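You operate a simulated robot arm through the tools that you are given. There is no shell and no other tool.

The job below is to be done with a simulated two-armed robot. You get a single attempt, and the scene is never put back.

JOB
Switch washer two off and tension its belt into the green.
Fine: read the belt gauge; loosen the red star knob first and tighten it again after.

The check looks at the end state, three seconds after you hand in, the way a careful person would. Anything else that was tipped, shoved, dropped, spilled or broken makes it a failure.

ROBOT AND FRAMES
Two 7-joint arms with two-finger parallel grippers on one trunk that stands fixed in place. Base frame: the origin is at the foot of the trunk, x ahead of it, y to its left, z up. Lengths are in mm, angles in degrees, forces in N, time in s.
The left shoulder is at [70, 156, 955], the right one opposite. Payload 3.91 kg a hand.
The tool frame of a hand sits at the grasp point between the pads (the TCP): z along the fingers, y along the line on which they close. The tips reach 30 mm beyond it. The gripper opens to 110 mm. The fingers are 20 mm wide and 10 mm thick; the gripper's body (48 by 112 mm) begins 55 mm behind the TCP.
Orientation is that of the tool frame in the base frame, as a unit quaternion [w, x, y, z]. With the fingers straight down and closing along the base's y, the tool's x points along the base's -x, its y along +y and its z along -z.

CONTROLS
- The arms move only by the tool jog_arm. It takes "left_rows", "right_rows" or both (then of equal length, played together; a hand with none holds still); each is a list that holds one entry, the list of rows, each a list of 7 numbers: the shift along the base's x, y, z in mm, then the turn, a rotation vector about the base's x, y, z in rad, then the finger opening in mm, from 0 to 110. In form: [[[x, y, z, ax, ay, az, grip], ...]]. A call has 1 to 20 rows; each row shifts and turns the commanded pose from where the row before left it. Each row takes 0.2 s and may step no farther than 50 mm and 8.6 degrees from the row before; otherwise, or with a gripper value out of range, the whole call is refused. Where a pose cannot be reached the arm comes as near as it can. A force on the tool above 40 N (or 10 N above the force at the start of the call, whichever is more), or a blocked arm, ends the call early, and 0.2 s more pass. Each finger travels about 108 mm/s and halts on what it meets, pressing with about 44 N; the grip force reading is that of the motor and also rises with nothing between the fingers. The clock runs only during rows and for 0.2 s after the last one: add rows that do not move to give the fingers time. It gives the time, the measured TCP pose, the force on the tool (base axes), the opening and the grip force at its end, in the units of the frame above (readings bear some noise), with the torque about the TCP (base axes, N m) and any sound that the robot's microphone picked up.
- Cameras (640 x 400 px; columns grow to the right, rows downward): "scene" is now at [131.7, -30, 1175]; the picture's right is [-0.35, -0.94, 0.00], its down [-0.60, 0.23, -0.77] and it looks along [0.72, -0.27, -0.64] (base axes); focal length 279 px, centre (320, 200). "left" rides on the left gripper at [72, -17, -103] in its tool frame; the picture's right is [0.23, 0.97, 0.00], its down [-0.76, 0.18, -0.62] and it looks along [-0.61, 0.14, 0.78] (tool axes); focal length 222 px, centre (320, 200). "right" rides on the right gripper at [72, 17, -103] in its tool frame; the picture's right is [-0.23, 0.97, 0.00], its down [-0.76, -0.18, -0.62] and it looks along [-0.61, -0.14, 0.78] (tool axes); focal length 222 px, centre (320, 200). There is no depth. A picture from a camera that has moved, and an enlarged one, comes with that camera's place and axes in the base frame and with its lens.
- get_image(camera): a new picture of that camera. It takes no simulated time.
- raise_lower(by): slides the trunk up (or, below 0, down) by that many mm; the arms and the scene camera ride with it, the base frame stays. It gives what a move gives, with no picture.
- aim_head(pan, tilt): turns the head with the scene camera to pan (to the left, within 86 degrees either way) and tilt (down, from -29 to 69), counted from straight ahead of the robot. It gives what a move gives.
- zoom(camera, box): a new picture of the part [left, top, right, bottom] of that camera's present view, enlarged. It takes no simulated time.
- job_done(): hands the job in; it is judged then, once.

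Nothing tells you positions but the pictures and the camera data. Unless the task says otherwise, let go and move clear before handing in.

The tools are called after "Call:" as a command line: name --argument value ..., lists and objects as JSON in quotes. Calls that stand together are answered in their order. jog_arm: Moves the arms, as the interface text tells. Its arguments: {"type":"object","properties":{"left_rows":{"type":"array","items":{"type":"array","items":{"type":"array","items":{"type":"number"}}}},"right_rows":{"type":"array","items":{"type":"array","items":{"type":"array","items":{"type":"number"}}}}},"required":[]} The other tools are called the same way: raise_lower (by) slides the trunk up or down; aim_head (pan, tilt) turns the head that bears the scene camera; get_image (camera) takes a picture; zoom (camera, box) takes an enlarged picture of a part of a camera's view; job_done () hands the job in.

At the start:

```text
clock: 0.0
left_eef_pos: [757.4, 216.2, 924.5]
left_tcp_rot: [0.0, 0.0, 1.0, 0.0]
left_wrist_force: [0.3, -0.2, -0.7]
left_wrist_torque: [-0.03, 0.01, -0.01]
left_finger_gap: 110.0
left_finger_force: 0.0
right_eef_pos: [616.6, -321.7, 924.6]
right_tcp_rot: [0.0, 0.0, 1.0, 0.0]
right_wrist_force: [-0.1, -0.6, -0.6]
right_wrist_torque: [-0.01, 0.0, -0.01]
right_finger_gap: 109.9
right_finger_force: 0.1
trunk travel left (down, up): [-400.0, 540.0]
head pan, tilt: [-20.7, 39.7]
```

scene: 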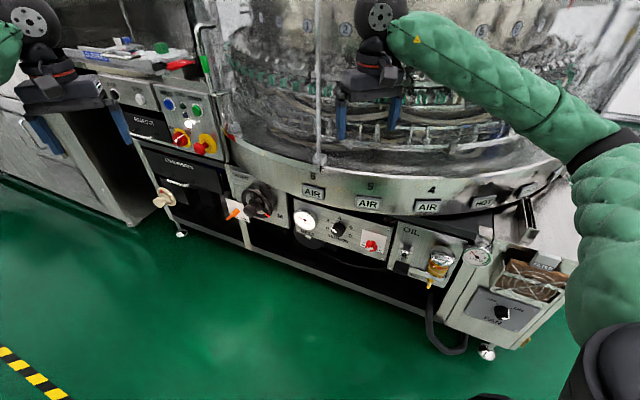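
right: 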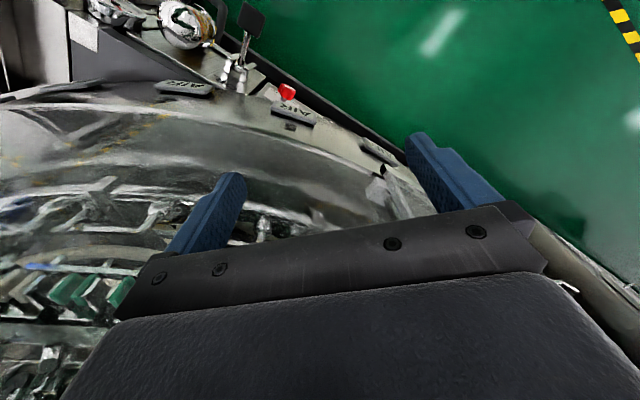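
left: 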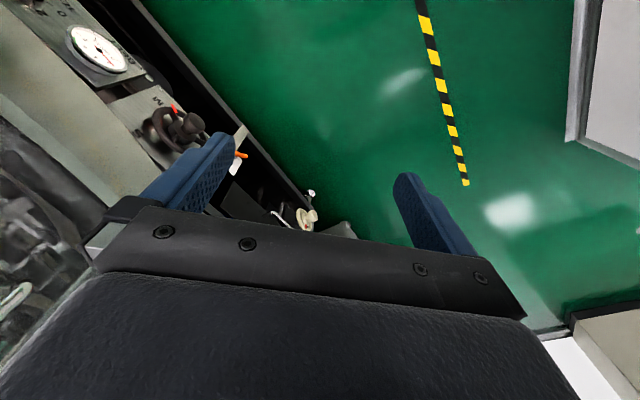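

The scene shows a machine with several panels: a rotary switch, a gauge, a red star knob and so on. I'll zoom in to identify the parts before I move anything.

Call:
zoom --camera "scene" --box '[220, 150, 400, 262]'

Call:
zoom --camera "scene" --box '[380, 180, 580, 360]'

Call:
zoom --camera "scene" --box '[70, 30, 240, 240]'

Call:
zoom --camera "scene" --box '[280, 195, 400, 265]'

```text
3.56 times, centred on (310, 206) of scene
camera zoom: at [131.7, -30.0, 1175.0], right [-0.35, -0.94, 0.0], down [-0.6, 0.23, -0.77], along [0.72, -0.27, -0.64], focal length 992 px, centre (356, 179)
```

zoom: 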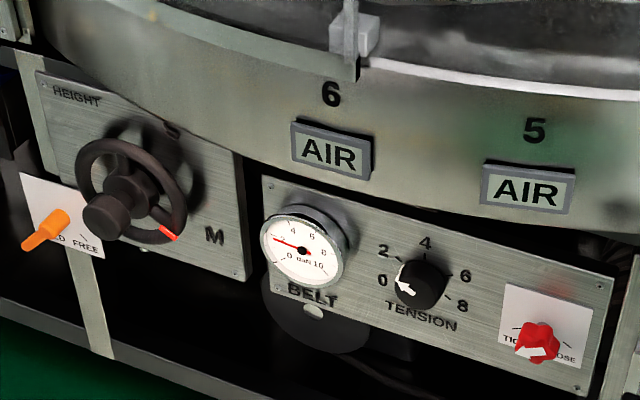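

```text
2.22 times, centred on (480, 270) of scene
camera zoom: at [131.7, -30.0, 1175.0], right [-0.35, -0.94, 0.0], down [-0.6, 0.23, -0.77], along [0.72, -0.27, -0.64], focal length 620 px, centre (-36, 44)
```

zoom: 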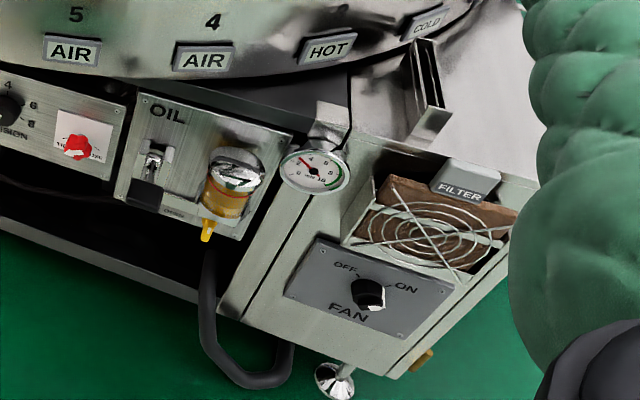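

```text
1.90 times, centred on (155, 135) of scene
camera zoom: at [131.7, -30.0, 1175.0], right [-0.35, -0.94, 0.0], down [-0.6, 0.23, -0.77], along [0.72, -0.27, -0.64], focal length 532 px, centre (634, 324)
```

zoom: 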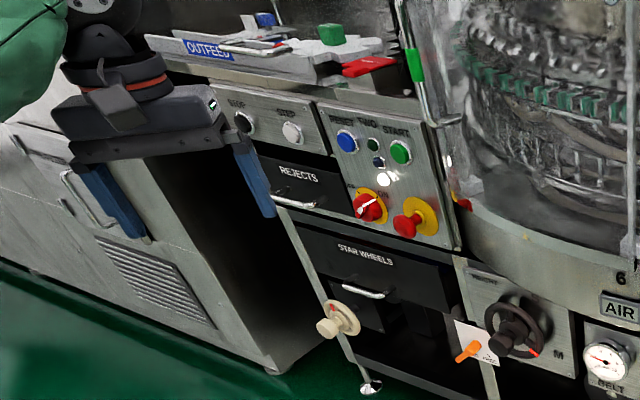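

```text
5.33 times, centred on (340, 230) of scene
camera zoom: at [131.7, -30.0, 1175.0], right [-0.35, -0.94, 0.0], down [-0.6, 0.23, -0.77], along [0.72, -0.27, -0.64], focal length 1489 px, centre (213, 40)
```

zoom: 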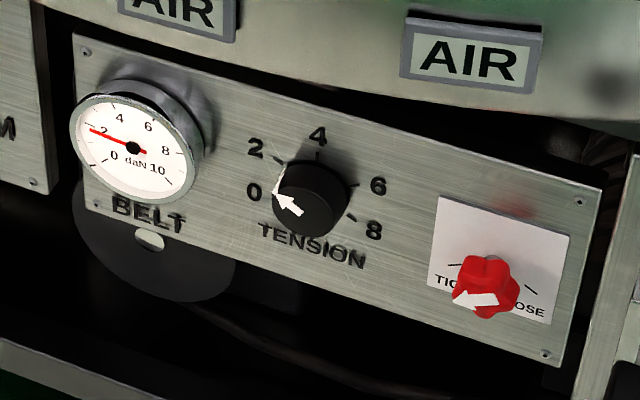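

The belt gauge, tension dial and red tight/loose knob share one panel, and the panel marked "TWO" holds the washer's switches. Next I'll look at the labels more closely.

Call:
zoom --camera "scene" --box '[150, 80, 235, 165]'

Call:
zoom --camera "scene" --box '[100, 70, 190, 130]'

Call:
zoom --camera "scene" --box '[285, 200, 330, 235]'

Call:
zoom --camera "left" --box '[40, 0, 160, 90]'

Call:
zoom --camera "scene" --box '[350, 225, 400, 260]'

```text
4.71 times, centred on (192, 122) of scene
camera zoom: at [131.7, -30.0, 1175.0], right [-0.35, -0.94, 0.0], down [-0.6, 0.23, -0.77], along [0.72, -0.27, -0.64], focal length 1314 px, centre (920, 565)
```

zoom: 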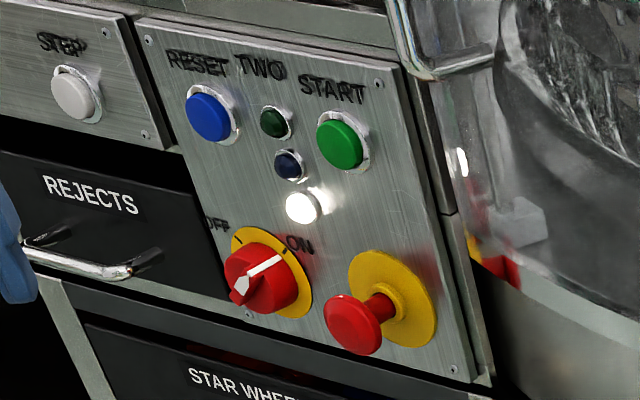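

```text
6.67 times, centred on (145, 100) of scene
camera zoom: at [131.7, -30.0, 1175.0], right [-0.35, -0.94, 0.0], down [-0.6, 0.23, -0.77], along [0.72, -0.27, -0.64], focal length 1861 px, centre (1487, 867)
```

zoom: 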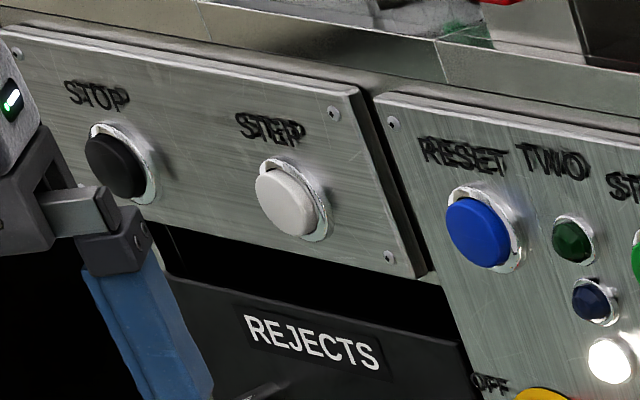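

```text
11.43 times, centred on (308, 218) of scene
camera zoom: at [131.7, -30.0, 1175.0], right [-0.35, -0.94, 0.0], down [-0.6, 0.23, -0.77], along [0.72, -0.27, -0.64], focal length 3190 px, centre (463, 0)
```

zoom: 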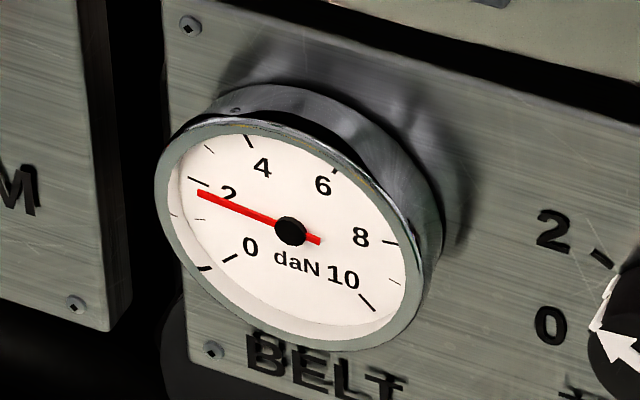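

```text
4.44 times, centred on (100, 45) of left
camera zoom: at [684.6, 198.4, 1027.7], right [-0.23, 0.97, 0.0], down [0.76, 0.18, 0.62], along [0.61, 0.14, -0.78], focal length 987 px, centre (1298, 889)
```

zoom: 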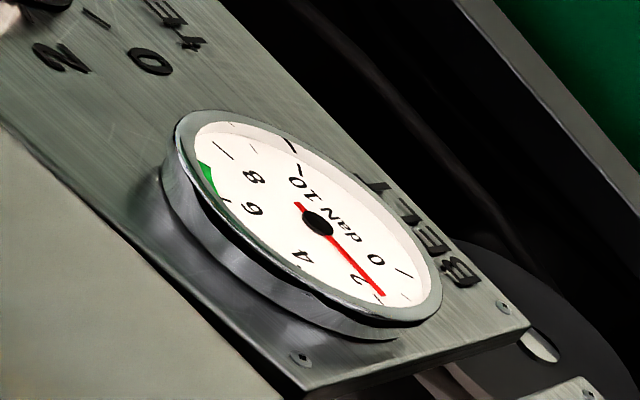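

```text
11.43 times, centred on (375, 242) of scene
camera zoom: at [131.7, -30.0, 1175.0], right [-0.35, -0.94, 0.0], down [-0.6, 0.23, -0.77], along [0.72, -0.27, -0.64], focal length 3190 px, centre (-309, -286)
```

zoom: 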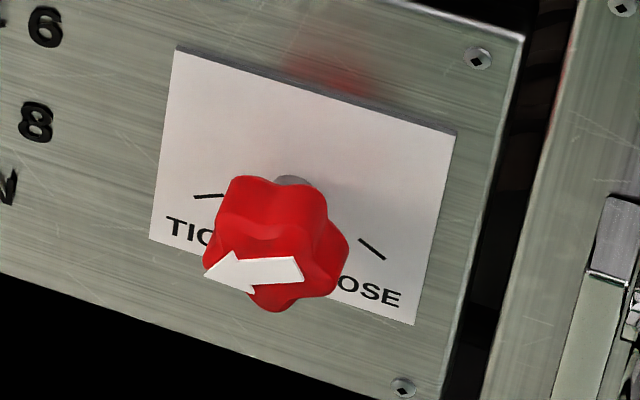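

The gauge hub triangulates to about (834,-237,474). The panel is vertical and faces about (-0.71,+0.71,0). I'll turn the head to get a better view of the switches and check for any other washer panel.

Call:
aim_head --pan 20 --tilt 35

Call:
get_image --camera "scene"

Call:
aim_head --pan -60 --tilt 35

Call:
get_image --camera "scene"

Call:
aim_head --pan -10 --tilt 35

Call:
get_image --camera "scene"

```text
clock: 1.1
left_eef_pos: [756.6, 217.0, 924.7]
left_tcp_rot: [0.0, 0.0, 1.0, 0.0]
left_wrist_force: [0.2, 0.0, 0.5]
left_wrist_torque: [0.02, 0.05, -0.01]
left_finger_gap: 109.9
left_finger_force: 0.0
right_eef_pos: [616.1, -322.1, 925.4]
right_tcp_rot: [0.0, -0.001, 1.0, 0.001]
right_wrist_force: [0.5, 0.9, -0.6]
right_wrist_torque: [0.03, -0.01, -0.02]
right_finger_gap: 110.2
right_finger_force: 0.1
trunk travel left (down, up): [-400.0, 540.0]
head pan, tilt: [20.0, 35.0]
```

```text
taken
camera scene: at [134.7, 30.2, 1182.2], right [0.34, -0.94, 0.0], down [-0.54, -0.2, -0.82], along [0.77, 0.28, -0.57], focal length 279 px, centre (320, 200)
```

scene: 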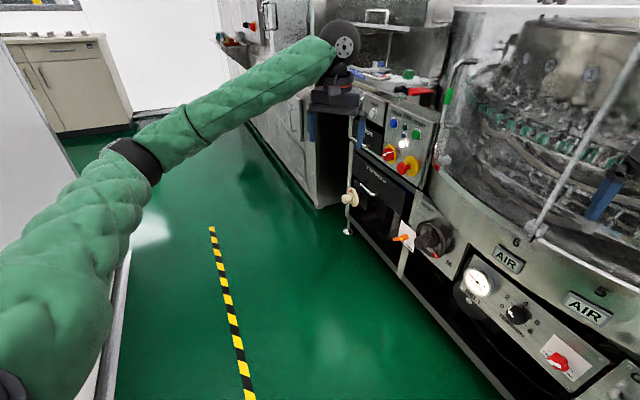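

```text
clock: 2.6
left_eef_pos: [755.8, 216.6, 924.2]
left_tcp_rot: [0.0, 0.0, 1.0, 0.0]
left_wrist_force: [0.9, 0.0, -0.1]
left_wrist_torque: [-0.02, 0.02, 0.01]
left_finger_gap: 109.8
left_finger_force: 0.1
right_eef_pos: [615.9, -322.1, 924.5]
right_tcp_rot: [0.0, -0.001, 1.0, 0.0]
right_wrist_force: [-0.1, -0.2, -0.1]
right_wrist_torque: [0.0, 0.02, -0.03]
right_finger_gap: 110.1
right_finger_force: 0.0
trunk travel left (down, up): [-400.0, 540.0]
head pan, tilt: [-60.0, 35.0]
```

```text
taken
camera scene: at [96.1, -76.1, 1182.2], right [-0.87, -0.5, 0.0], down [-0.29, 0.5, -0.82], along [0.41, -0.71, -0.57], focal length 279 px, centre (320, 200)
```

scene: 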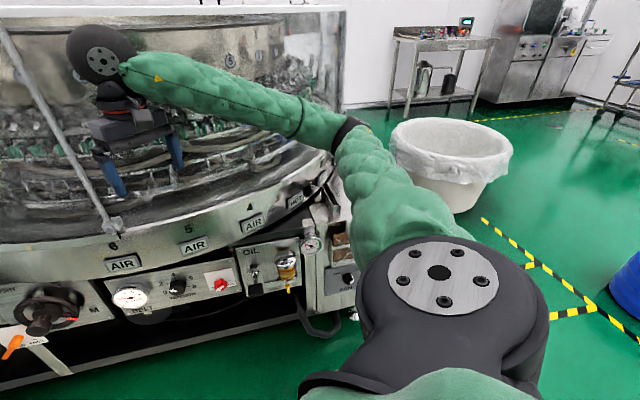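

```text
clock: 3.8
left_eef_pos: [756.6, 215.1, 923.3]
left_tcp_rot: [0.0, -0.001, 1.0, -0.001]
left_wrist_force: [1.0, 1.0, -0.6]
left_wrist_torque: [-0.03, -0.01, 0.01]
left_finger_gap: 110.2
left_finger_force: 0.0
right_eef_pos: [616.7, -321.9, 924.3]
right_tcp_rot: [0.001, 0.0, 1.0, 0.0]
right_wrist_force: [-0.7, -1.1, -0.4]
right_wrist_torque: [0.0, 0.02, 0.01]
right_finger_gap: 110.4
right_finger_force: 0.0
trunk travel left (down, up): [-400.0, 540.0]
head pan, tilt: [-10.0, 35.0]
```

```text
taken
camera scene: at [138.7, -15.2, 1182.2], right [-0.17, -0.98, 0.0], down [-0.57, 0.1, -0.82], along [0.81, -0.14, -0.57], focal length 279 px, centre (320, 200)
```

scene: 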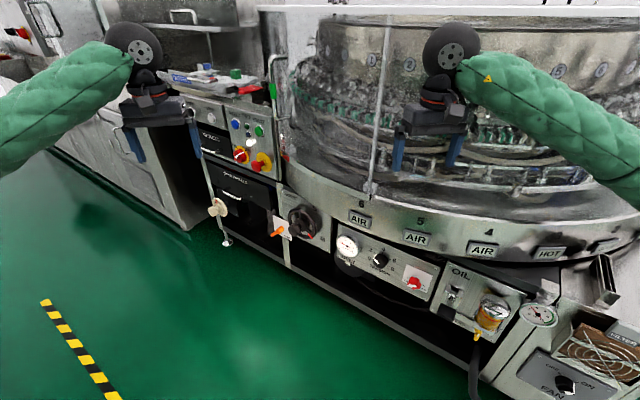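

The only panel marked "TWO" is the one with RESET, START and the red/yellow OFF/ON rotary, so that is the washer's switch. I'll pull both arms back from the machine, then lower the trunk for a straighter view and better reach.

Call:
jog_arm --left_rows '[[[-50, 0, 0, 0, 0, 0, 110], [-50, 10, 0, 0, 0, 0, 110], [-50, 10, 0, 0, 0, 0, 110], [-50, 10, 0, 0, 0, 0, 110], [-50, 10, 0, 0, 0, 0, 110]]]' --right_rows '[[[-40, 0, 0, 0, 0, 0, 110], [-40, 0, 0, 0, 0, 0, 110], [-40, 0, 0, 0, 0, 0, 110], [-30, 0, 0, 0, 0, 0, 110], [0, 0, 0, 0, 0, 0, 110]]]'

Call:
raise_lower --by -250

Call:
aim_head --pan -15 --tilt 22

Call:
get_image --camera "scene"

Call:
get_image --camera "right"

Call:
get_image --camera "left"

```text
refused: row 2 steps farther than a row can; nothing moved
```

```text
clock: 6.4
left_eef_pos: [753.1, 225.7, 677.1]
left_tcp_rot: [0.002, 0.0, 1.0, -0.008]
left_wrist_force: [0.1, 0.6, 0.5]
left_wrist_torque: [-0.01, -0.03, 0.04]
left_finger_gap: 110.2
left_finger_force: 0.0
right_eef_pos: [612.4, -310.4, 687.1]
right_tcp_rot: [0.004, -0.001, 1.0, -0.009]
right_wrist_force: [-0.2, -0.2, -1.3]
right_wrist_torque: [0.01, 0.0, -0.01]
right_finger_gap: 110.0
right_finger_force: 0.1
trunk travel left (down, up): [-150.0, 790.0]
head pan, tilt: [-10.0, 35.0]
```

```text
clock: 7.1
left_eef_pos: [749.1, 210.2, 680.4]
left_tcp_rot: [0.004, 0.005, 1.0, -0.004]
left_wrist_force: [-0.5, 0.0, -0.6]
left_wrist_torque: [-0.07, 0.02, 0.03]
left_finger_gap: 110.0
left_finger_force: 0.1
right_eef_pos: [603.2, -328.0, 685.9]
right_tcp_rot: [0.006, 0.006, 1.0, -0.003]
right_wrist_force: [1.3, 0.2, 0.0]
right_wrist_torque: [-0.03, 0.08, 0.02]
right_finger_gap: 110.2
right_finger_force: 0.2
trunk travel left (down, up): [-150.0, 790.0]
head pan, tilt: [-15.0, 22.0]
```

```text
taken
camera scene: at [105.7, -2.2, 956.9], right [-0.33, -0.94, 0.02], down [-0.35, 0.1, -0.93], along [0.88, -0.31, -0.36], focal length 279 px, centre (320, 200)
```

scene: 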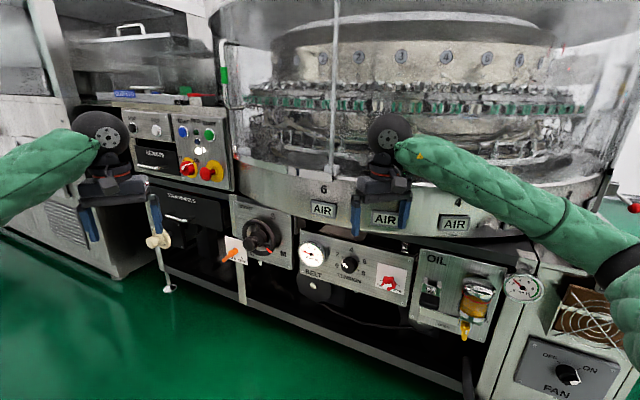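

```text
taken
camera right: at [530.0, -308.9, 788.9], right [0.24, 0.97, 0.0], down [0.75, -0.18, 0.63], along [0.61, -0.15, -0.77], focal length 222 px, centre (320, 200)
```

right: 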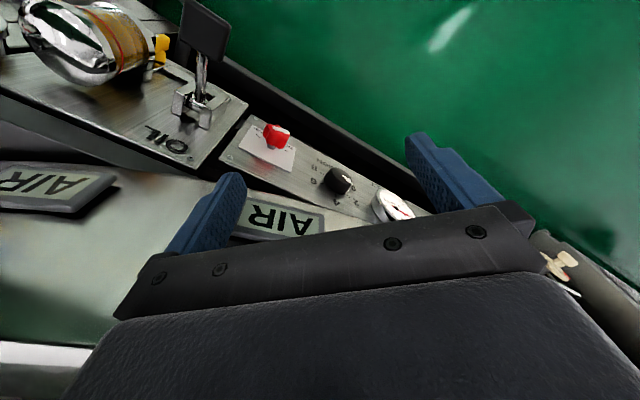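

```text
taken
camera left: at [676.8, 193.4, 783.5], right [-0.22, 0.98, -0.01], down [0.76, 0.17, 0.63], along [0.61, 0.13, -0.78], focal length 222 px, centre (320, 200)
```

left: 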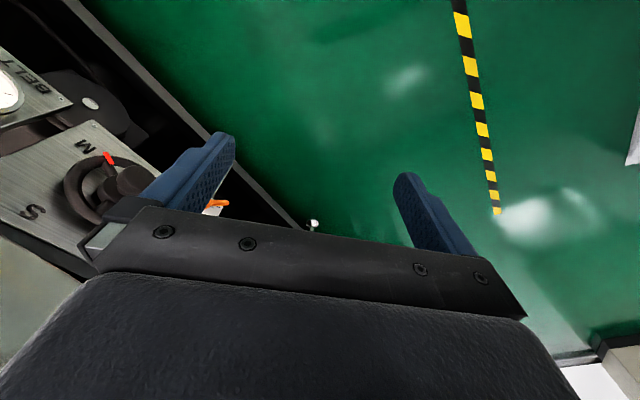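

The trunk went down without contact, but the arm move was refused because one step was over 50 mm. I'll retract both arms now with smaller steps.

Call:
jog_arm --left_rows '[[[-40, 0, 0, 0, 0, 0, 110], [-40, 10, 0, 0, 0, 0, 110], [-40, 10, 0, 0, 0, 0, 110], [-40, 10, 0, 0, 0, 0, 110], [-40, 10, 0, 0, 0, 0, 110], [-40, 10, 0, 0, 0, 0, 110], [0, 0, 0, 0, 0, 0, 110], [0, 0, 0, 0, 0, 0, 110], [0, 0, 0, 0, 0, 0, 110], [0, 0, 0, 0, 0, 0, 110]]]' --right_rows '[[[-40, 0, 0, 0, 0, 0, 110], [-40, 0, 0, 0, 0, 0, 110], [-40, 0, 0, 0, 0, 0, 110], [-20, 0, 0, 0, 0, 0, 110], [0, 0, 0, 0, 0, 0, 110], [0, 0, 0, 0, 0, 0, 110], [0, 0, 0, 0, 0, 0, 110], [0, 0, 0, 0, 0, 0, 110], [0, 0, 0, 0, 0, 0, 110], [0, 0, 0, 0, 0, 0, 110]]]'

Call:
get_image --camera "scene"

Call:
get_image --camera "right"

Call:
zoom --camera "scene" --box '[280, 220, 420, 310]'

Call:
zoom --camera "scene" --box '[120, 90, 240, 200]'

Call:
zoom --camera "right" --box '[200, 90, 440, 240]'

```text
clock: 9.3
left_eef_pos: [511.2, 265.7, 680.9]
left_tcp_rot: [0.004, 0.002, 1.0, -0.003]
left_wrist_force: [1.1, -0.8, -0.5]
left_wrist_torque: [0.07, 0.06, -0.01]
left_finger_gap: 109.9
left_finger_force: 0.0
right_eef_pos: [469.3, -325.1, 685.2]
right_tcp_rot: [0.006, 0.008, 1.0, -0.005]
right_wrist_force: [-0.2, 1.1, 2.6]
right_wrist_torque: [-0.07, -0.07, 0.01]
right_finger_gap: 110.1
right_finger_force: 0.0
trunk travel left (down, up): [-150.0, 790.0]
head pan, tilt: [-15.0, 22.0]
```

```text
taken
camera scene: at [120.9, -31.1, 955.2], right [-0.3, -0.95, 0.0], down [-0.35, 0.11, -0.93], along [0.89, -0.28, -0.37], focal length 279 px, centre (320, 200)
```

scene: 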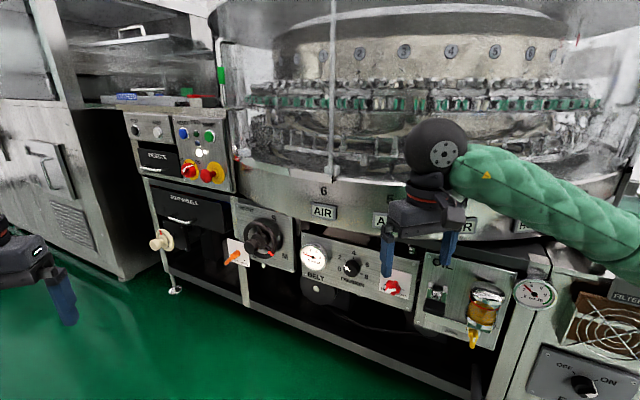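

```text
taken
camera right: at [395.4, -305.1, 788.6], right [0.24, 0.97, -0.01], down [0.75, -0.18, 0.63], along [0.61, -0.16, -0.77], focal length 222 px, centre (320, 200)
```

right: 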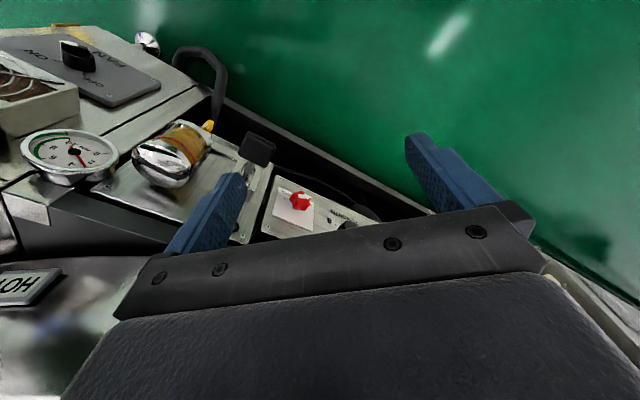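

```text
4.44 times, centred on (350, 265) of scene
camera zoom: at [120.9, -31.1, 955.2], right [-0.3, -0.95, 0.0], down [-0.35, 0.11, -0.93], along [0.89, -0.28, -0.37], focal length 1241 px, centre (187, -89)
```

zoom: 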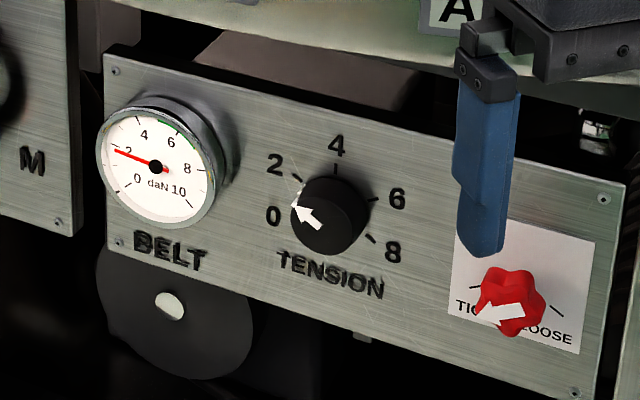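

```text
3.64 times, centred on (180, 145) of scene
camera zoom: at [120.9, -31.1, 955.2], right [-0.3, -0.95, 0.0], down [-0.35, 0.11, -0.93], along [0.89, -0.28, -0.37], focal length 1015 px, centre (829, 400)
```

zoom: 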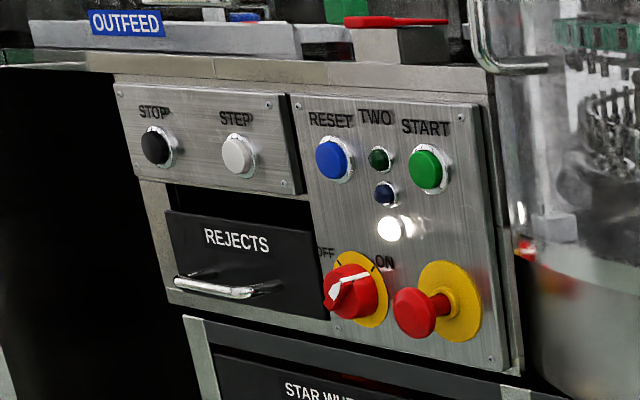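

```text
2.67 times, centred on (320, 165) of right
camera zoom: at [395.4, -305.1, 788.6], right [0.24, 0.97, -0.01], down [0.75, -0.18, 0.63], along [0.61, -0.16, -0.77], focal length 592 px, centre (320, 293)
```

zoom: 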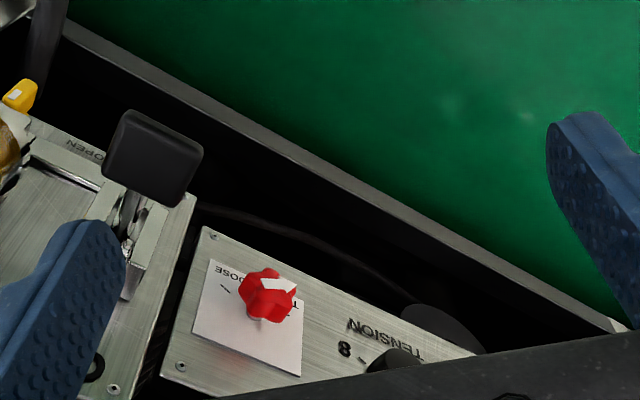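

I need a closer look at the main switch's pointer and at the other knobs.

Call:
zoom --camera "scene" --box '[176, 154, 216, 184]'

Call:
zoom --camera "scene" --box '[165, 110, 240, 195]'

Call:
zoom --camera "scene" --box '[330, 245, 380, 285]'

Call:
zoom --camera "scene" --box '[295, 235, 335, 275]'

Call:
zoom --camera "right" --box '[260, 170, 340, 230]'

```text
13.33 times, centred on (196, 169) of scene
camera zoom: at [120.9, -31.1, 955.2], right [-0.3, -0.95, 0.0], down [-0.35, 0.11, -0.93], along [0.89, -0.28, -0.37], focal length 3722 px, centre (1973, 613)
```

zoom: 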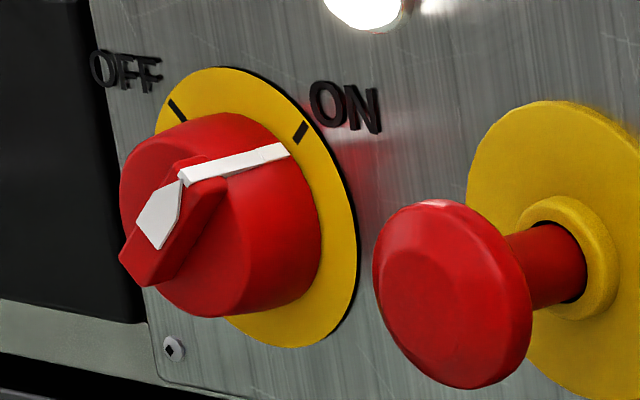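

```text
4.71 times, centred on (202, 152) of scene
camera zoom: at [120.9, -31.1, 955.2], right [-0.3, -0.95, 0.0], down [-0.35, 0.11, -0.93], along [0.89, -0.28, -0.37], focal length 1314 px, centre (873, 424)
```

zoom: 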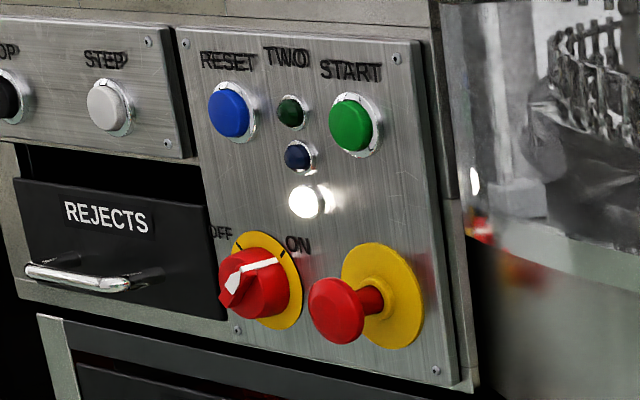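

```text
10.00 times, centred on (355, 265) of scene
camera zoom: at [120.9, -31.1, 955.2], right [-0.3, -0.95, 0.0], down [-0.35, 0.11, -0.93], along [0.89, -0.28, -0.37], focal length 2791 px, centre (-30, -450)
```

zoom: 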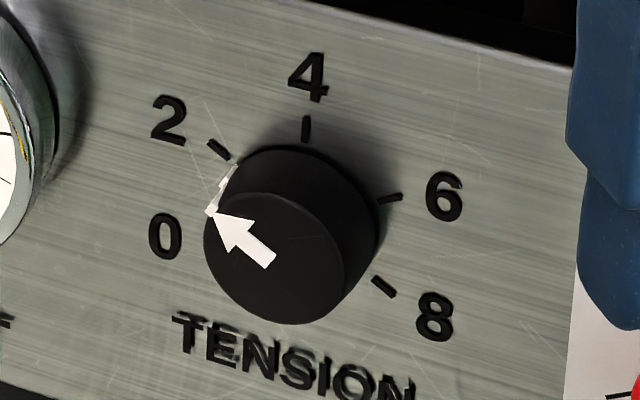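

```text
10.00 times, centred on (315, 255) of scene
camera zoom: at [120.9, -31.1, 955.2], right [-0.3, -0.95, 0.0], down [-0.35, 0.11, -0.93], along [0.89, -0.28, -0.37], focal length 2791 px, centre (370, -350)
```

zoom: 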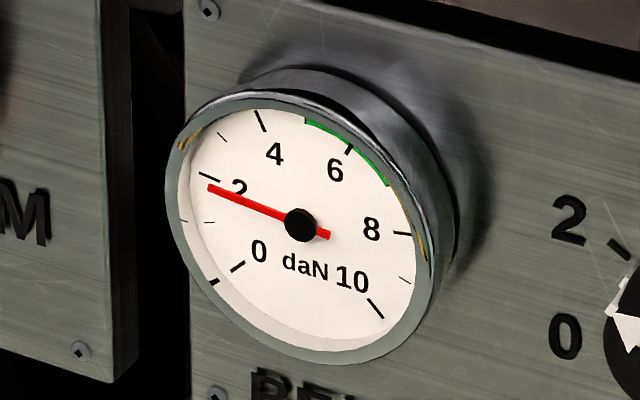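

```text
6.67 times, centred on (300, 200) of right
camera zoom: at [395.4, -305.1, 788.6], right [0.24, 0.97, -0.01], down [0.75, -0.18, 0.63], along [0.61, -0.16, -0.77], focal length 1481 px, centre (453, 200)
```

zoom: 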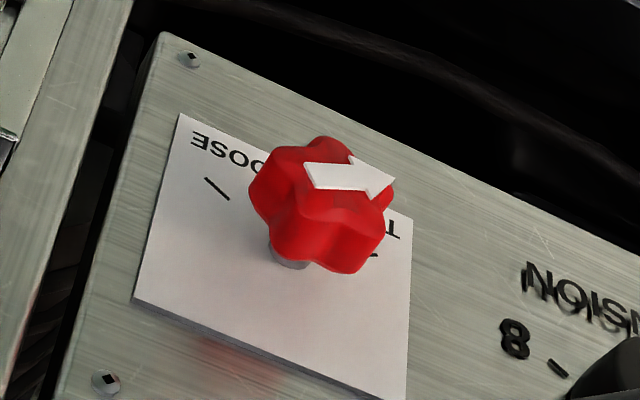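

The belt gauge's green band runs from 5 to 7 and it now reads about 1.8. The switch points at ON, and the star knob points at TIGHT. I'll bring both hands to a horizontal pose facing the panels, at a safe distance from the machine.

Call:
jog_arm --left_rows '[[[22, 5.5, 1, 0, -0.1428, 0, 110], [22, 5.5, 1, 0, -0.1428, 0, 110], [22, 5.5, 1, 0, -0.1428, 0, 110], [22, 5.5, 1, 0, -0.1428, 0, 110], [22, 5.5, 1, 0, -0.1428, 0, 110], [22, 5.5, 1, 0, -0.1428, 0, 110], [22, 5.5, 1, 0, -0.1428, 0, 110], [22, 5.5, 1, 0, -0.1428, 0, 110], [22, 5.5, 1, 0, -0.1428, 0, 110], [22, 5.5, 1, 0, -0.1428, 0, 110], [22, 5.5, 1, 0, -0.1428, 0, 110], [0, 0, 0, 0, 0, -0.1309, 110], [0, 0, 0, 0, 0, -0.1309, 110], [0, 0, 0, 0, 0, -0.1309, 110], [0, 0, 0, 0, 0, -0.1309, 110], [0, 0, 0, 0, 0, -0.1309, 110], [0, 0, 0, 0, 0, -0.1309, 110], [0, 0, 0, 0, 0, 0, 110]]]' --right_rows '[[[8.3, 11.4, -9, 0, -0.1428, 0, 110], [8.3, 11.4, -9, 0, -0.1428, 0, 110], [8.3, 11.4, -9, 0, -0.1428, 0, 110], [8.3, 11.4, -9, 0, -0.1428, 0, 110], [8.3, 11.4, -9, 0, -0.1428, 0, 110], [8.3, 11.4, -9, 0, -0.1428, 0, 110], [8.3, 11.4, -9, 0, -0.1428, 0, 110], [8.3, 11.4, -9, 0, -0.1428, 0, 110], [8.3, 11.4, -9, 0, -0.1428, 0, 110], [8.3, 11.4, -9, 0, -0.1428, 0, 110], [8.3, 11.4, -9, 0, -0.1428, 0, 110], [0, 0, 0, 0, 0, -0.1309, 110], [0, 0, 0, 0, 0, -0.1309, 110], [0, 0, 0, 0, 0, -0.1309, 110], [0, 0, 0, 0, 0, -0.1309, 110], [0, 0, 0, 0, 0, -0.1309, 110], [0, 0, 0, 0, 0, -0.1309, 110], [0, 0, 0, 0, 0, 0, 110]]]'

Call:
get_image --camera "scene"

Call:
get_image --camera "left"

Call:
get_image --camera "right"

```text
clock: 10.0
left_eef_pos: [551.1, 326.7, 681.4]
left_tcp_rot: [0.151, -0.042, 0.988, 0.005]
left_wrist_force: [-0.6, 4.1, 2.1]
left_wrist_torque: [-0.27, 0.01, -0.06]
left_finger_gap: 109.9
left_finger_force: 0.0
right_eef_pos: [533.9, -270.1, 654.9]
right_tcp_rot: [0.143, -0.028, 0.989, -0.004]
right_wrist_force: [3.1, 5.4, 6.5]
right_wrist_torque: [-0.48, 0.38, -0.12]
right_finger_gap: 109.9
right_finger_force: 0.2
right hand out of reach, approached as far as the arm can: row 3
trunk travel left (down, up): [-150.0, 790.0]
head pan, tilt: [-15.0, 22.0]
stopped in row 3 (right hand): the arm was blocked; the commanded pose is now the measured one
```

```text
taken
camera scene: at [66.1, -40.0, 950.0], right [-0.4, -0.92, 0.0], down [-0.33, 0.15, -0.93], along [0.85, -0.37, -0.36], focal length 279 px, centre (320, 200)
```

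scene: 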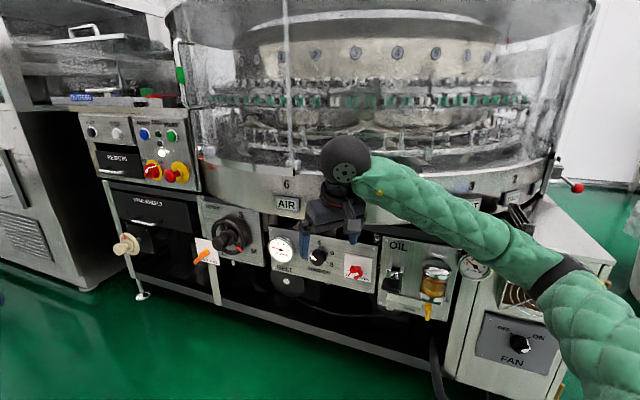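

```text
taken
camera left: at [453.3, 301.6, 758.8], right [-0.3, 0.95, -0.07], down [0.52, 0.22, 0.82], along [0.8, 0.21, -0.57], focal length 222 px, centre (320, 200)
```

left: 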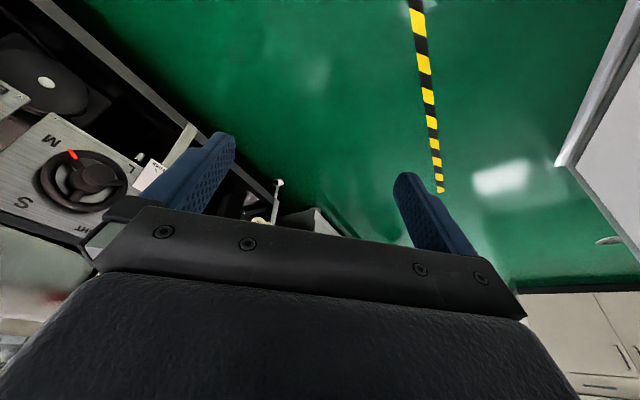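

```text
taken
camera right: at [434.4, -256.4, 735.0], right [0.17, 0.99, 0.05], down [0.56, -0.13, 0.82], along [0.81, -0.11, -0.58], focal length 222 px, centre (320, 200)
```

right: 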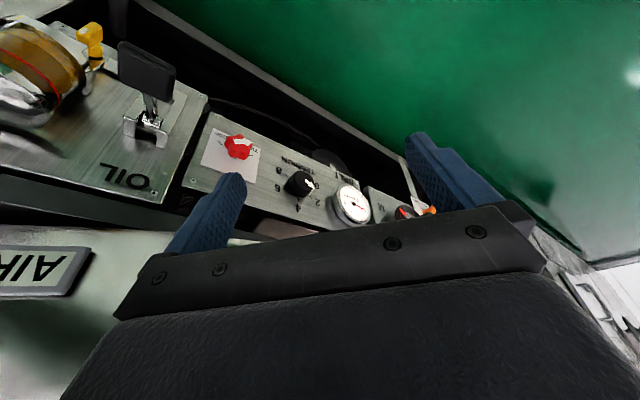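

The right arm was blocked partway, and the whole trunk sways when the arms move quickly. I'll let it settle and read the pose again.

Call:
jog_arm --left_rows '[[[0, 0, 0, 0, 0, 0, 110], [0, 0, 0, 0, 0, 0, 110], [0, 0, 0, 0, 0, 0, 110], [0, 0, 0, 0, 0, 0, 110], [0, 0, 0, 0, 0, 0, 110], [0, 0, 0, 0, 0, 0, 110], [0, 0, 0, 0, 0, 0, 110], [0, 0, 0, 0, 0, 0, 110], [0, 0, 0, 0, 0, 0, 110], [0, 0, 0, 0, 0, 0, 110]]]'

Call:
get_image --camera "scene"

```text
clock: 10.3
left_eef_pos: [566.1, 426.0, 682.9]
left_tcp_rot: [0.146, -0.135, 0.98, 0.014]
left_wrist_force: [-10.2, 11.1, 6.1]
left_wrist_torque: [-0.95, -0.72, -0.39]
left_finger_gap: 110.2
left_finger_force: 0.0
right_eef_pos: [663.0, -159.4, 666.7]
right_tcp_rot: [0.144, -0.119, 0.982, 0.007]
right_wrist_force: [8.1, -1.9, 1.8]
right_wrist_torque: [0.18, 0.67, 0.04]
right_finger_gap: 110.2
right_finger_force: 0.1
trunk travel left (down, up): [-150.0, 790.0]
head pan, tilt: [-15.0, 22.0]
stopped in row 1 (left hand): the arm was blocked; the commanded pose is now the measured one
```

```text
taken
camera scene: at [84.7, -53.8, 957.0], right [-0.39, -0.92, 0.0], down [-0.33, 0.14, -0.93], along [0.86, -0.36, -0.36], focal length 279 px, centre (320, 200)
```

scene: 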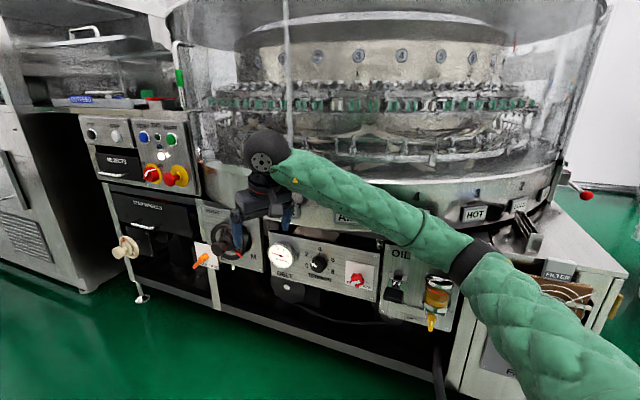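

Both arms drifted while "holding" and the body is swinging. I'll wait for it to settle before I command anything else.

Call:
aim_head --pan -15 --tilt 23

Call:
aim_head --pan -15 --tilt 22

Call:
get_image --camera "scene"

```text
clock: 10.9
left_eef_pos: [556.5, 419.5, 690.2]
left_tcp_rot: [0.147, -0.121, 0.981, 0.016]
left_wrist_force: [-2.3, -1.1, -0.1]
left_wrist_torque: [0.06, -0.21, -0.01]
left_finger_gap: 109.7
left_finger_force: 0.0
right_eef_pos: [634.2, -149.5, 672.4]
right_tcp_rot: [0.149, -0.123, 0.981, 0.013]
right_wrist_force: [0.1, -1.4, -2.7]
right_wrist_torque: [0.04, 0.05, -0.02]
right_finger_gap: 109.7
right_finger_force: 0.1
trunk travel left (down, up): [-150.0, 790.0]
head pan, tilt: [-15.0, 23.0]
```

```text
clock: 11.5
left_eef_pos: [556.5, 423.2, 687.2]
left_tcp_rot: [0.146, -0.122, 0.982, 0.016]
left_wrist_force: [-0.1, 2.1, 0.3]
left_wrist_torque: [-0.14, -0.03, -0.06]
left_finger_gap: 110.0
left_finger_force: 0.0
right_eef_pos: [636.1, -150.5, 672.6]
right_tcp_rot: [0.149, -0.121, 0.981, 0.012]
right_wrist_force: [-1.0, 0.0, 1.0]
right_wrist_torque: [-0.03, -0.03, 0.02]
right_finger_gap: 110.0
right_finger_force: 0.0
trunk travel left (down, up): [-150.0, 790.0]
head pan, tilt: [-15.0, 22.0]
```

```text
taken
camera scene: at [87.5, -36.4, 958.1], right [-0.36, -0.93, 0.0], down [-0.34, 0.13, -0.93], along [0.87, -0.33, -0.36], focal length 279 px, centre (320, 200)
```

scene: 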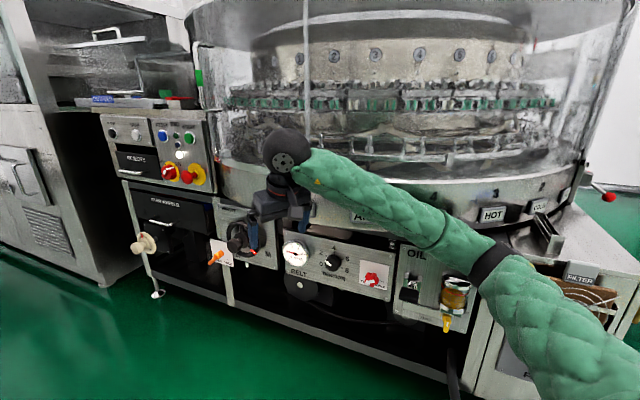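

The bodies have settled, but the camera shows the trunk twisted by about 6° and pushed back, so the right elbow may be pressing on something. I'll look to the right and left to find the contact.

Call:
aim_head --pan -60 --tilt 40

Call:
get_image --camera "scene"

Call:
aim_head --pan 50 --tilt 40

Call:
get_image --camera "scene"

Call:
get_image --camera "right"

Call:
get_image --camera "left"

```text
clock: 12.6
left_eef_pos: [560.7, 432.1, 671.4]
left_tcp_rot: [0.142, -0.125, 0.982, 0.011]
left_wrist_force: [-0.7, -0.5, -0.7]
left_wrist_torque: [-0.01, 0.01, 0.01]
left_finger_gap: 110.0
left_finger_force: 0.1
right_eef_pos: [641.5, -151.0, 660.2]
right_tcp_rot: [0.141, -0.116, 0.983, 0.003]
right_wrist_force: [-0.5, 0.4, 0.1]
right_wrist_torque: [0.0, 0.0, -0.04]
right_finger_gap: 109.8
right_finger_force: 0.1
trunk travel left (down, up): [-150.0, 790.0]
head pan, tilt: [-60.0, 40.0]
```

```text
taken
camera scene: at [51.9, -49.3, 925.2], right [-0.9, -0.44, 0.0], down [-0.28, 0.56, -0.78], along [0.34, -0.7, -0.63], focal length 279 px, centre (320, 200)
```

scene: 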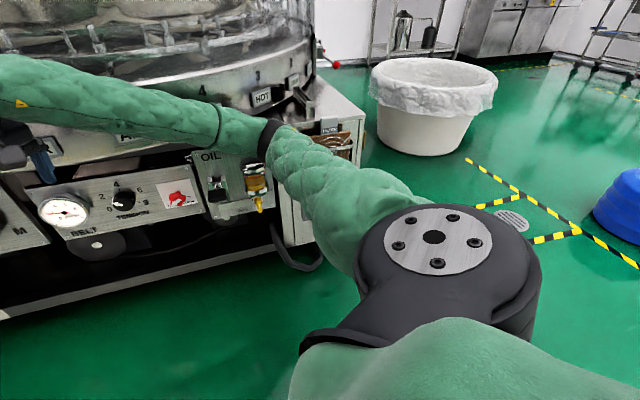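

```text
clock: 14.5
left_eef_pos: [559.3, 427.8, 675.7]
left_tcp_rot: [0.143, -0.122, 0.982, 0.013]
left_wrist_force: [0.4, 0.6, 0.7]
left_wrist_torque: [-0.02, 0.01, -0.03]
left_finger_gap: 109.9
left_finger_force: 0.0
right_eef_pos: [640.0, -150.4, 664.0]
right_tcp_rot: [0.143, -0.119, 0.983, 0.006]
right_wrist_force: [-0.3, -0.3, 0.0]
right_wrist_torque: [-0.02, 0.0, 0.03]
right_finger_gap: 109.8
right_finger_force: 0.1
trunk travel left (down, up): [-150.0, 790.0]
head pan, tilt: [50.0, 40.0]
```

```text
taken
camera scene: at [73.7, 110.1, 924.5], right [0.76, -0.65, 0.01], down [-0.42, -0.5, -0.76], along [0.5, 0.57, -0.65], focal length 279 px, centre (320, 200)
```

scene: 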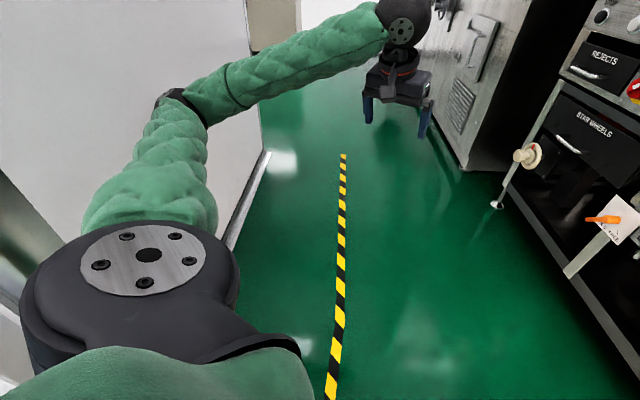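

```text
taken
camera right: at [539.8, -155.0, 742.9], right [-0.02, 1.0, 0.04], down [0.58, -0.02, 0.82], along [0.82, 0.04, -0.58], focal length 222 px, centre (320, 200)
```

right: 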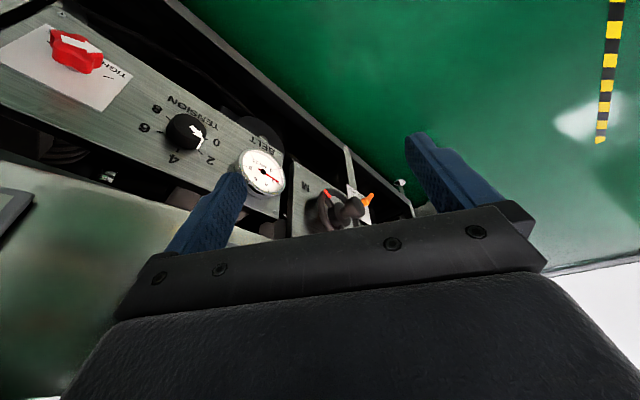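

```text
taken
camera left: at [468.1, 388.3, 754.5], right [-0.45, 0.89, -0.08], down [0.49, 0.32, 0.81], along [0.75, 0.33, -0.58], focal length 222 px, centre (320, 200)
```

left: 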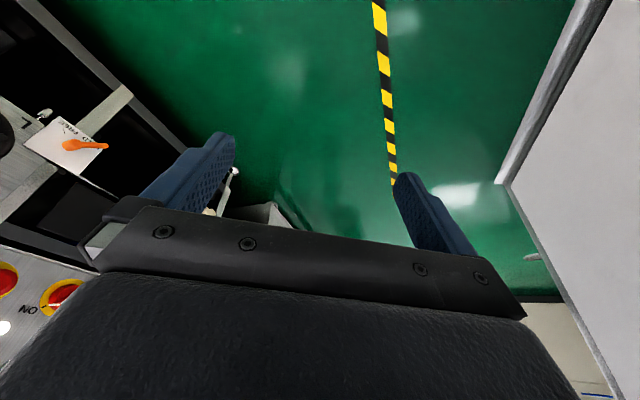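

The trunk is still about 50 mm away from where it should be, and neither elbow is clearly touching anything. I'll check whether it drifts back by itself.

Call:
aim_head --pan -15 --tilt 30

Call:
zoom --camera "scene" --box '[0, 0, 640, 400]'

Call:
raise_lower --by 40

Call:
get_image --camera "scene"

Call:
raise_lower --by 40

Call:
get_image --camera "scene"

```text
clock: 15.9
left_eef_pos: [559.4, 428.3, 676.0]
left_tcp_rot: [0.143, -0.125, 0.982, 0.012]
left_wrist_force: [0.5, 0.4, 1.4]
left_wrist_torque: [-0.03, -0.02, 0.02]
left_finger_gap: 110.1
left_finger_force: 0.0
right_eef_pos: [641.6, -149.3, 660.4]
right_tcp_rot: [0.142, -0.12, 0.982, 0.007]
right_wrist_force: [0.3, 0.2, 0.0]
right_wrist_torque: [0.0, -0.02, -0.02]
right_finger_gap: 110.1
right_finger_force: 0.0
trunk travel left (down, up): [-150.0, 790.0]
head pan, tilt: [-15.0, 30.0]
```

```text
1.00 times, centred on (320, 200) of scene (not enlarged: the box is as wide or as high as the picture)
camera zoom: at [106.3, 38.0, 940.3], right [-0.22, -0.98, 0.01], down [-0.48, 0.1, -0.87], along [0.85, -0.2, -0.49], focal length 279 px, centre (320, 200)
```

zoom: 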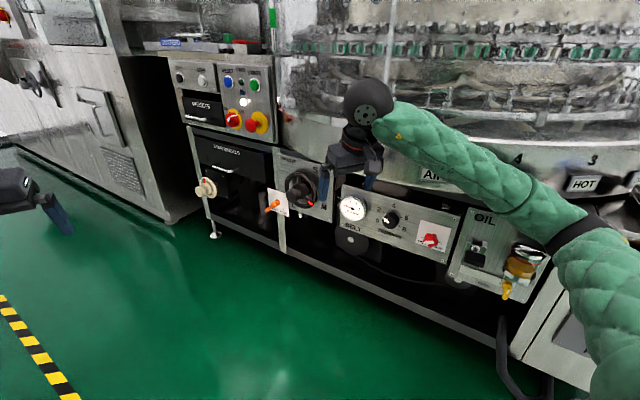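

```text
clock: 16.2
left_eef_pos: [603.2, 395.8, 672.3]
left_tcp_rot: [0.138, -0.125, 0.982, 0.014]
left_wrist_force: [1.9, -0.4, -3.1]
left_wrist_torque: [0.12, 0.13, 0.05]
left_finger_gap: 110.0
left_finger_force: 0.1
right_eef_pos: [679.5, -170.5, 652.1]
right_tcp_rot: [0.132, -0.129, 0.983, 0.014]
right_wrist_force: [-0.8, 0.7, -1.6]
right_wrist_torque: [-0.08, -0.04, -0.03]
right_finger_gap: 109.9
right_finger_force: 0.0
trunk travel left (down, up): [-152.0, 788.0]
head pan, tilt: [-15.0, 30.0]
stopped: the arm was blocked; the commanded pose is now the measured one
```

```text
taken
camera scene: at [121.4, 73.9, 941.1], right [-0.13, -0.99, 0.01], down [-0.5, 0.05, -0.87], along [0.86, -0.12, -0.5], focal length 279 px, centre (320, 200)
```

scene: 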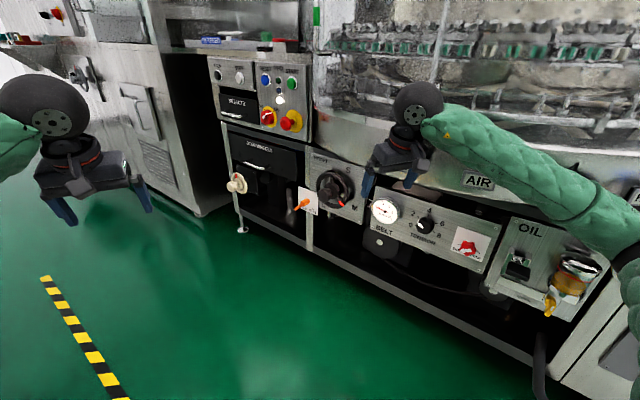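

```text
clock: 16.5
left_eef_pos: [677.2, 238.9, 687.7]
left_tcp_rot: [0.147, -0.064, 0.987, 0.003]
left_wrist_force: [-0.6, 0.6, -0.7]
left_wrist_torque: [-0.03, -0.07, 0.02]
left_finger_gap: 109.9
left_finger_force: 0.1
right_eef_pos: [664.1, -271.8, 654.5]
right_tcp_rot: [0.127, -0.124, 0.983, 0.038]
right_wrist_force: [-254.8, 210.2, -28.1]
right_wrist_torque: [-6.71, -13.64, -8.89]
right_finger_gap: 83.3
right_finger_force: 0.2
trunk travel left (down, up): [-154.0, 786.0]
head pan, tilt: [-15.0, 30.0]
stopped: the arm was blocked; the commanded pose is now the measured one
```

```text
taken
camera scene: at [149.0, 106.1, 948.3], right [-0.02, -1.0, 0.02], down [-0.49, -0.01, -0.87], along [0.87, -0.03, -0.49], focal length 279 px, centre (320, 200)
```

scene: 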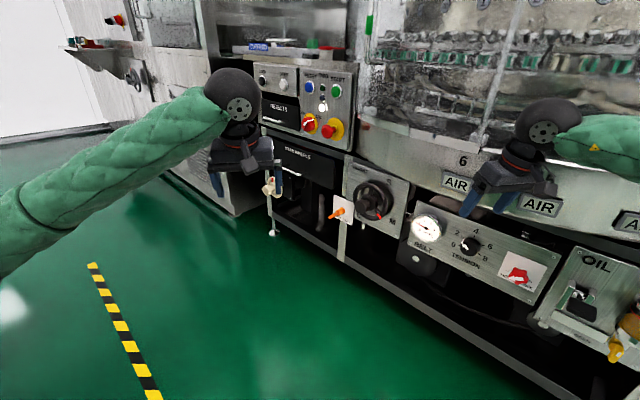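

The robot's body has swung a long way and the right hand has knocked into the machine's rim. I'm stopping all motion and will only observe until things settle.

Call:
aim_head --pan -15 --tilt 30

Call:
get_image --camera "scene"

```text
clock: 17.1
left_eef_pos: [655.3, 204.0, 681.7]
left_tcp_rot: [0.143, -0.04, 0.989, 0.007]
left_wrist_force: [-0.8, -0.6, -0.1]
left_wrist_torque: [0.11, -0.02, -0.01]
left_finger_gap: 110.0
left_finger_force: 0.1
right_eef_pos: [658.3, -273.7, 647.7]
right_tcp_rot: [0.139, -0.139, 0.979, 0.059]
right_wrist_force: [-51.9, 193.3, 65.3]
right_wrist_torque: [-13.48, -4.25, 0.7]
right_finger_gap: 84.4
right_finger_force: 0.1
trunk travel left (down, up): [-154.0, 786.0]
head pan, tilt: [-15.0, 30.0]
```

```text
taken
camera scene: at [217.6, 54.5, 944.7], right [-0.04, -1.0, 0.01], down [-0.49, 0.01, -0.87], along [0.87, -0.04, -0.49], focal length 279 px, centre (320, 200)
```

scene: 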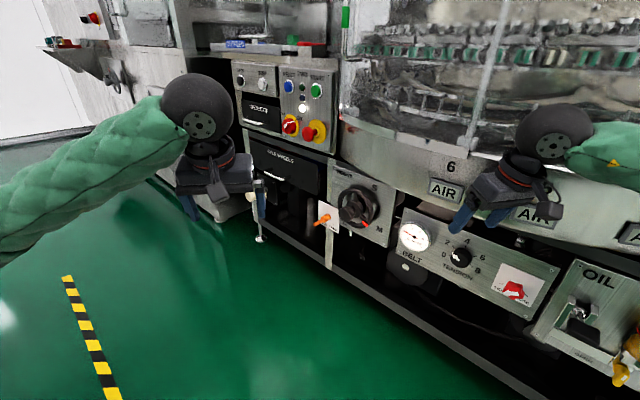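

The right hand is still pressing on the rim with about 200 N. I'll back it straight away from the machine.

Call:
jog_arm --right_rows '[[[-12, 12, 0, 0, 0, 0, 110], [-12, 12, 0, 0, 0, 0, 110], [-12, 12, 0, 0, 0, 0, 110], [-12, 12, 0, 0, 0, 0, 110]]]'

Call:
get_image --camera "scene"

```text
clock: 17.5
left_eef_pos: [603.6, -7.8, 674.9]
left_tcp_rot: [0.138, 0.096, 0.986, -0.007]
left_wrist_force: [0.9, -1.3, 1.0]
left_wrist_torque: [0.14, 0.06, 0.02]
left_finger_gap: 109.9
left_finger_force: 0.0
right_eef_pos: [527.9, -444.0, 642.8]
right_tcp_rot: [0.104, -0.084, 0.988, 0.07]
right_wrist_force: [-0.9, -1.4, 1.5]
right_wrist_torque: [0.08, 0.02, -0.04]
right_finger_gap: 110.0
right_finger_force: 0.0
trunk travel left (down, up): [-154.0, 786.0]
head pan, tilt: [-15.0, 30.0]
stopped in row 1 (left hand): the arm was blocked; the commanded pose is now the measured one
```

```text
taken
camera scene: at [248.1, 23.9, 941.6], right [-0.04, -1.0, 0.0], down [-0.51, 0.02, -0.86], along [0.86, -0.04, -0.51], focal length 279 px, centre (320, 200)
```

scene: 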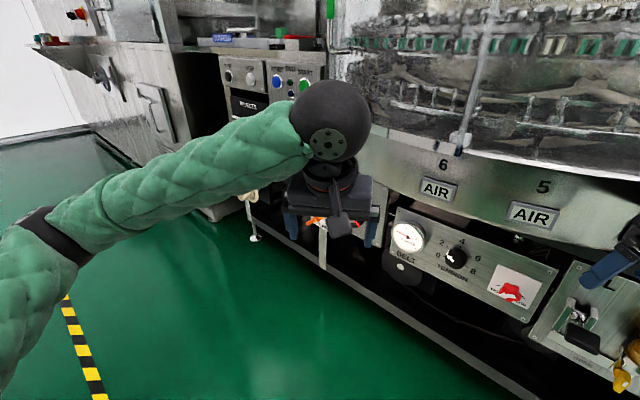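

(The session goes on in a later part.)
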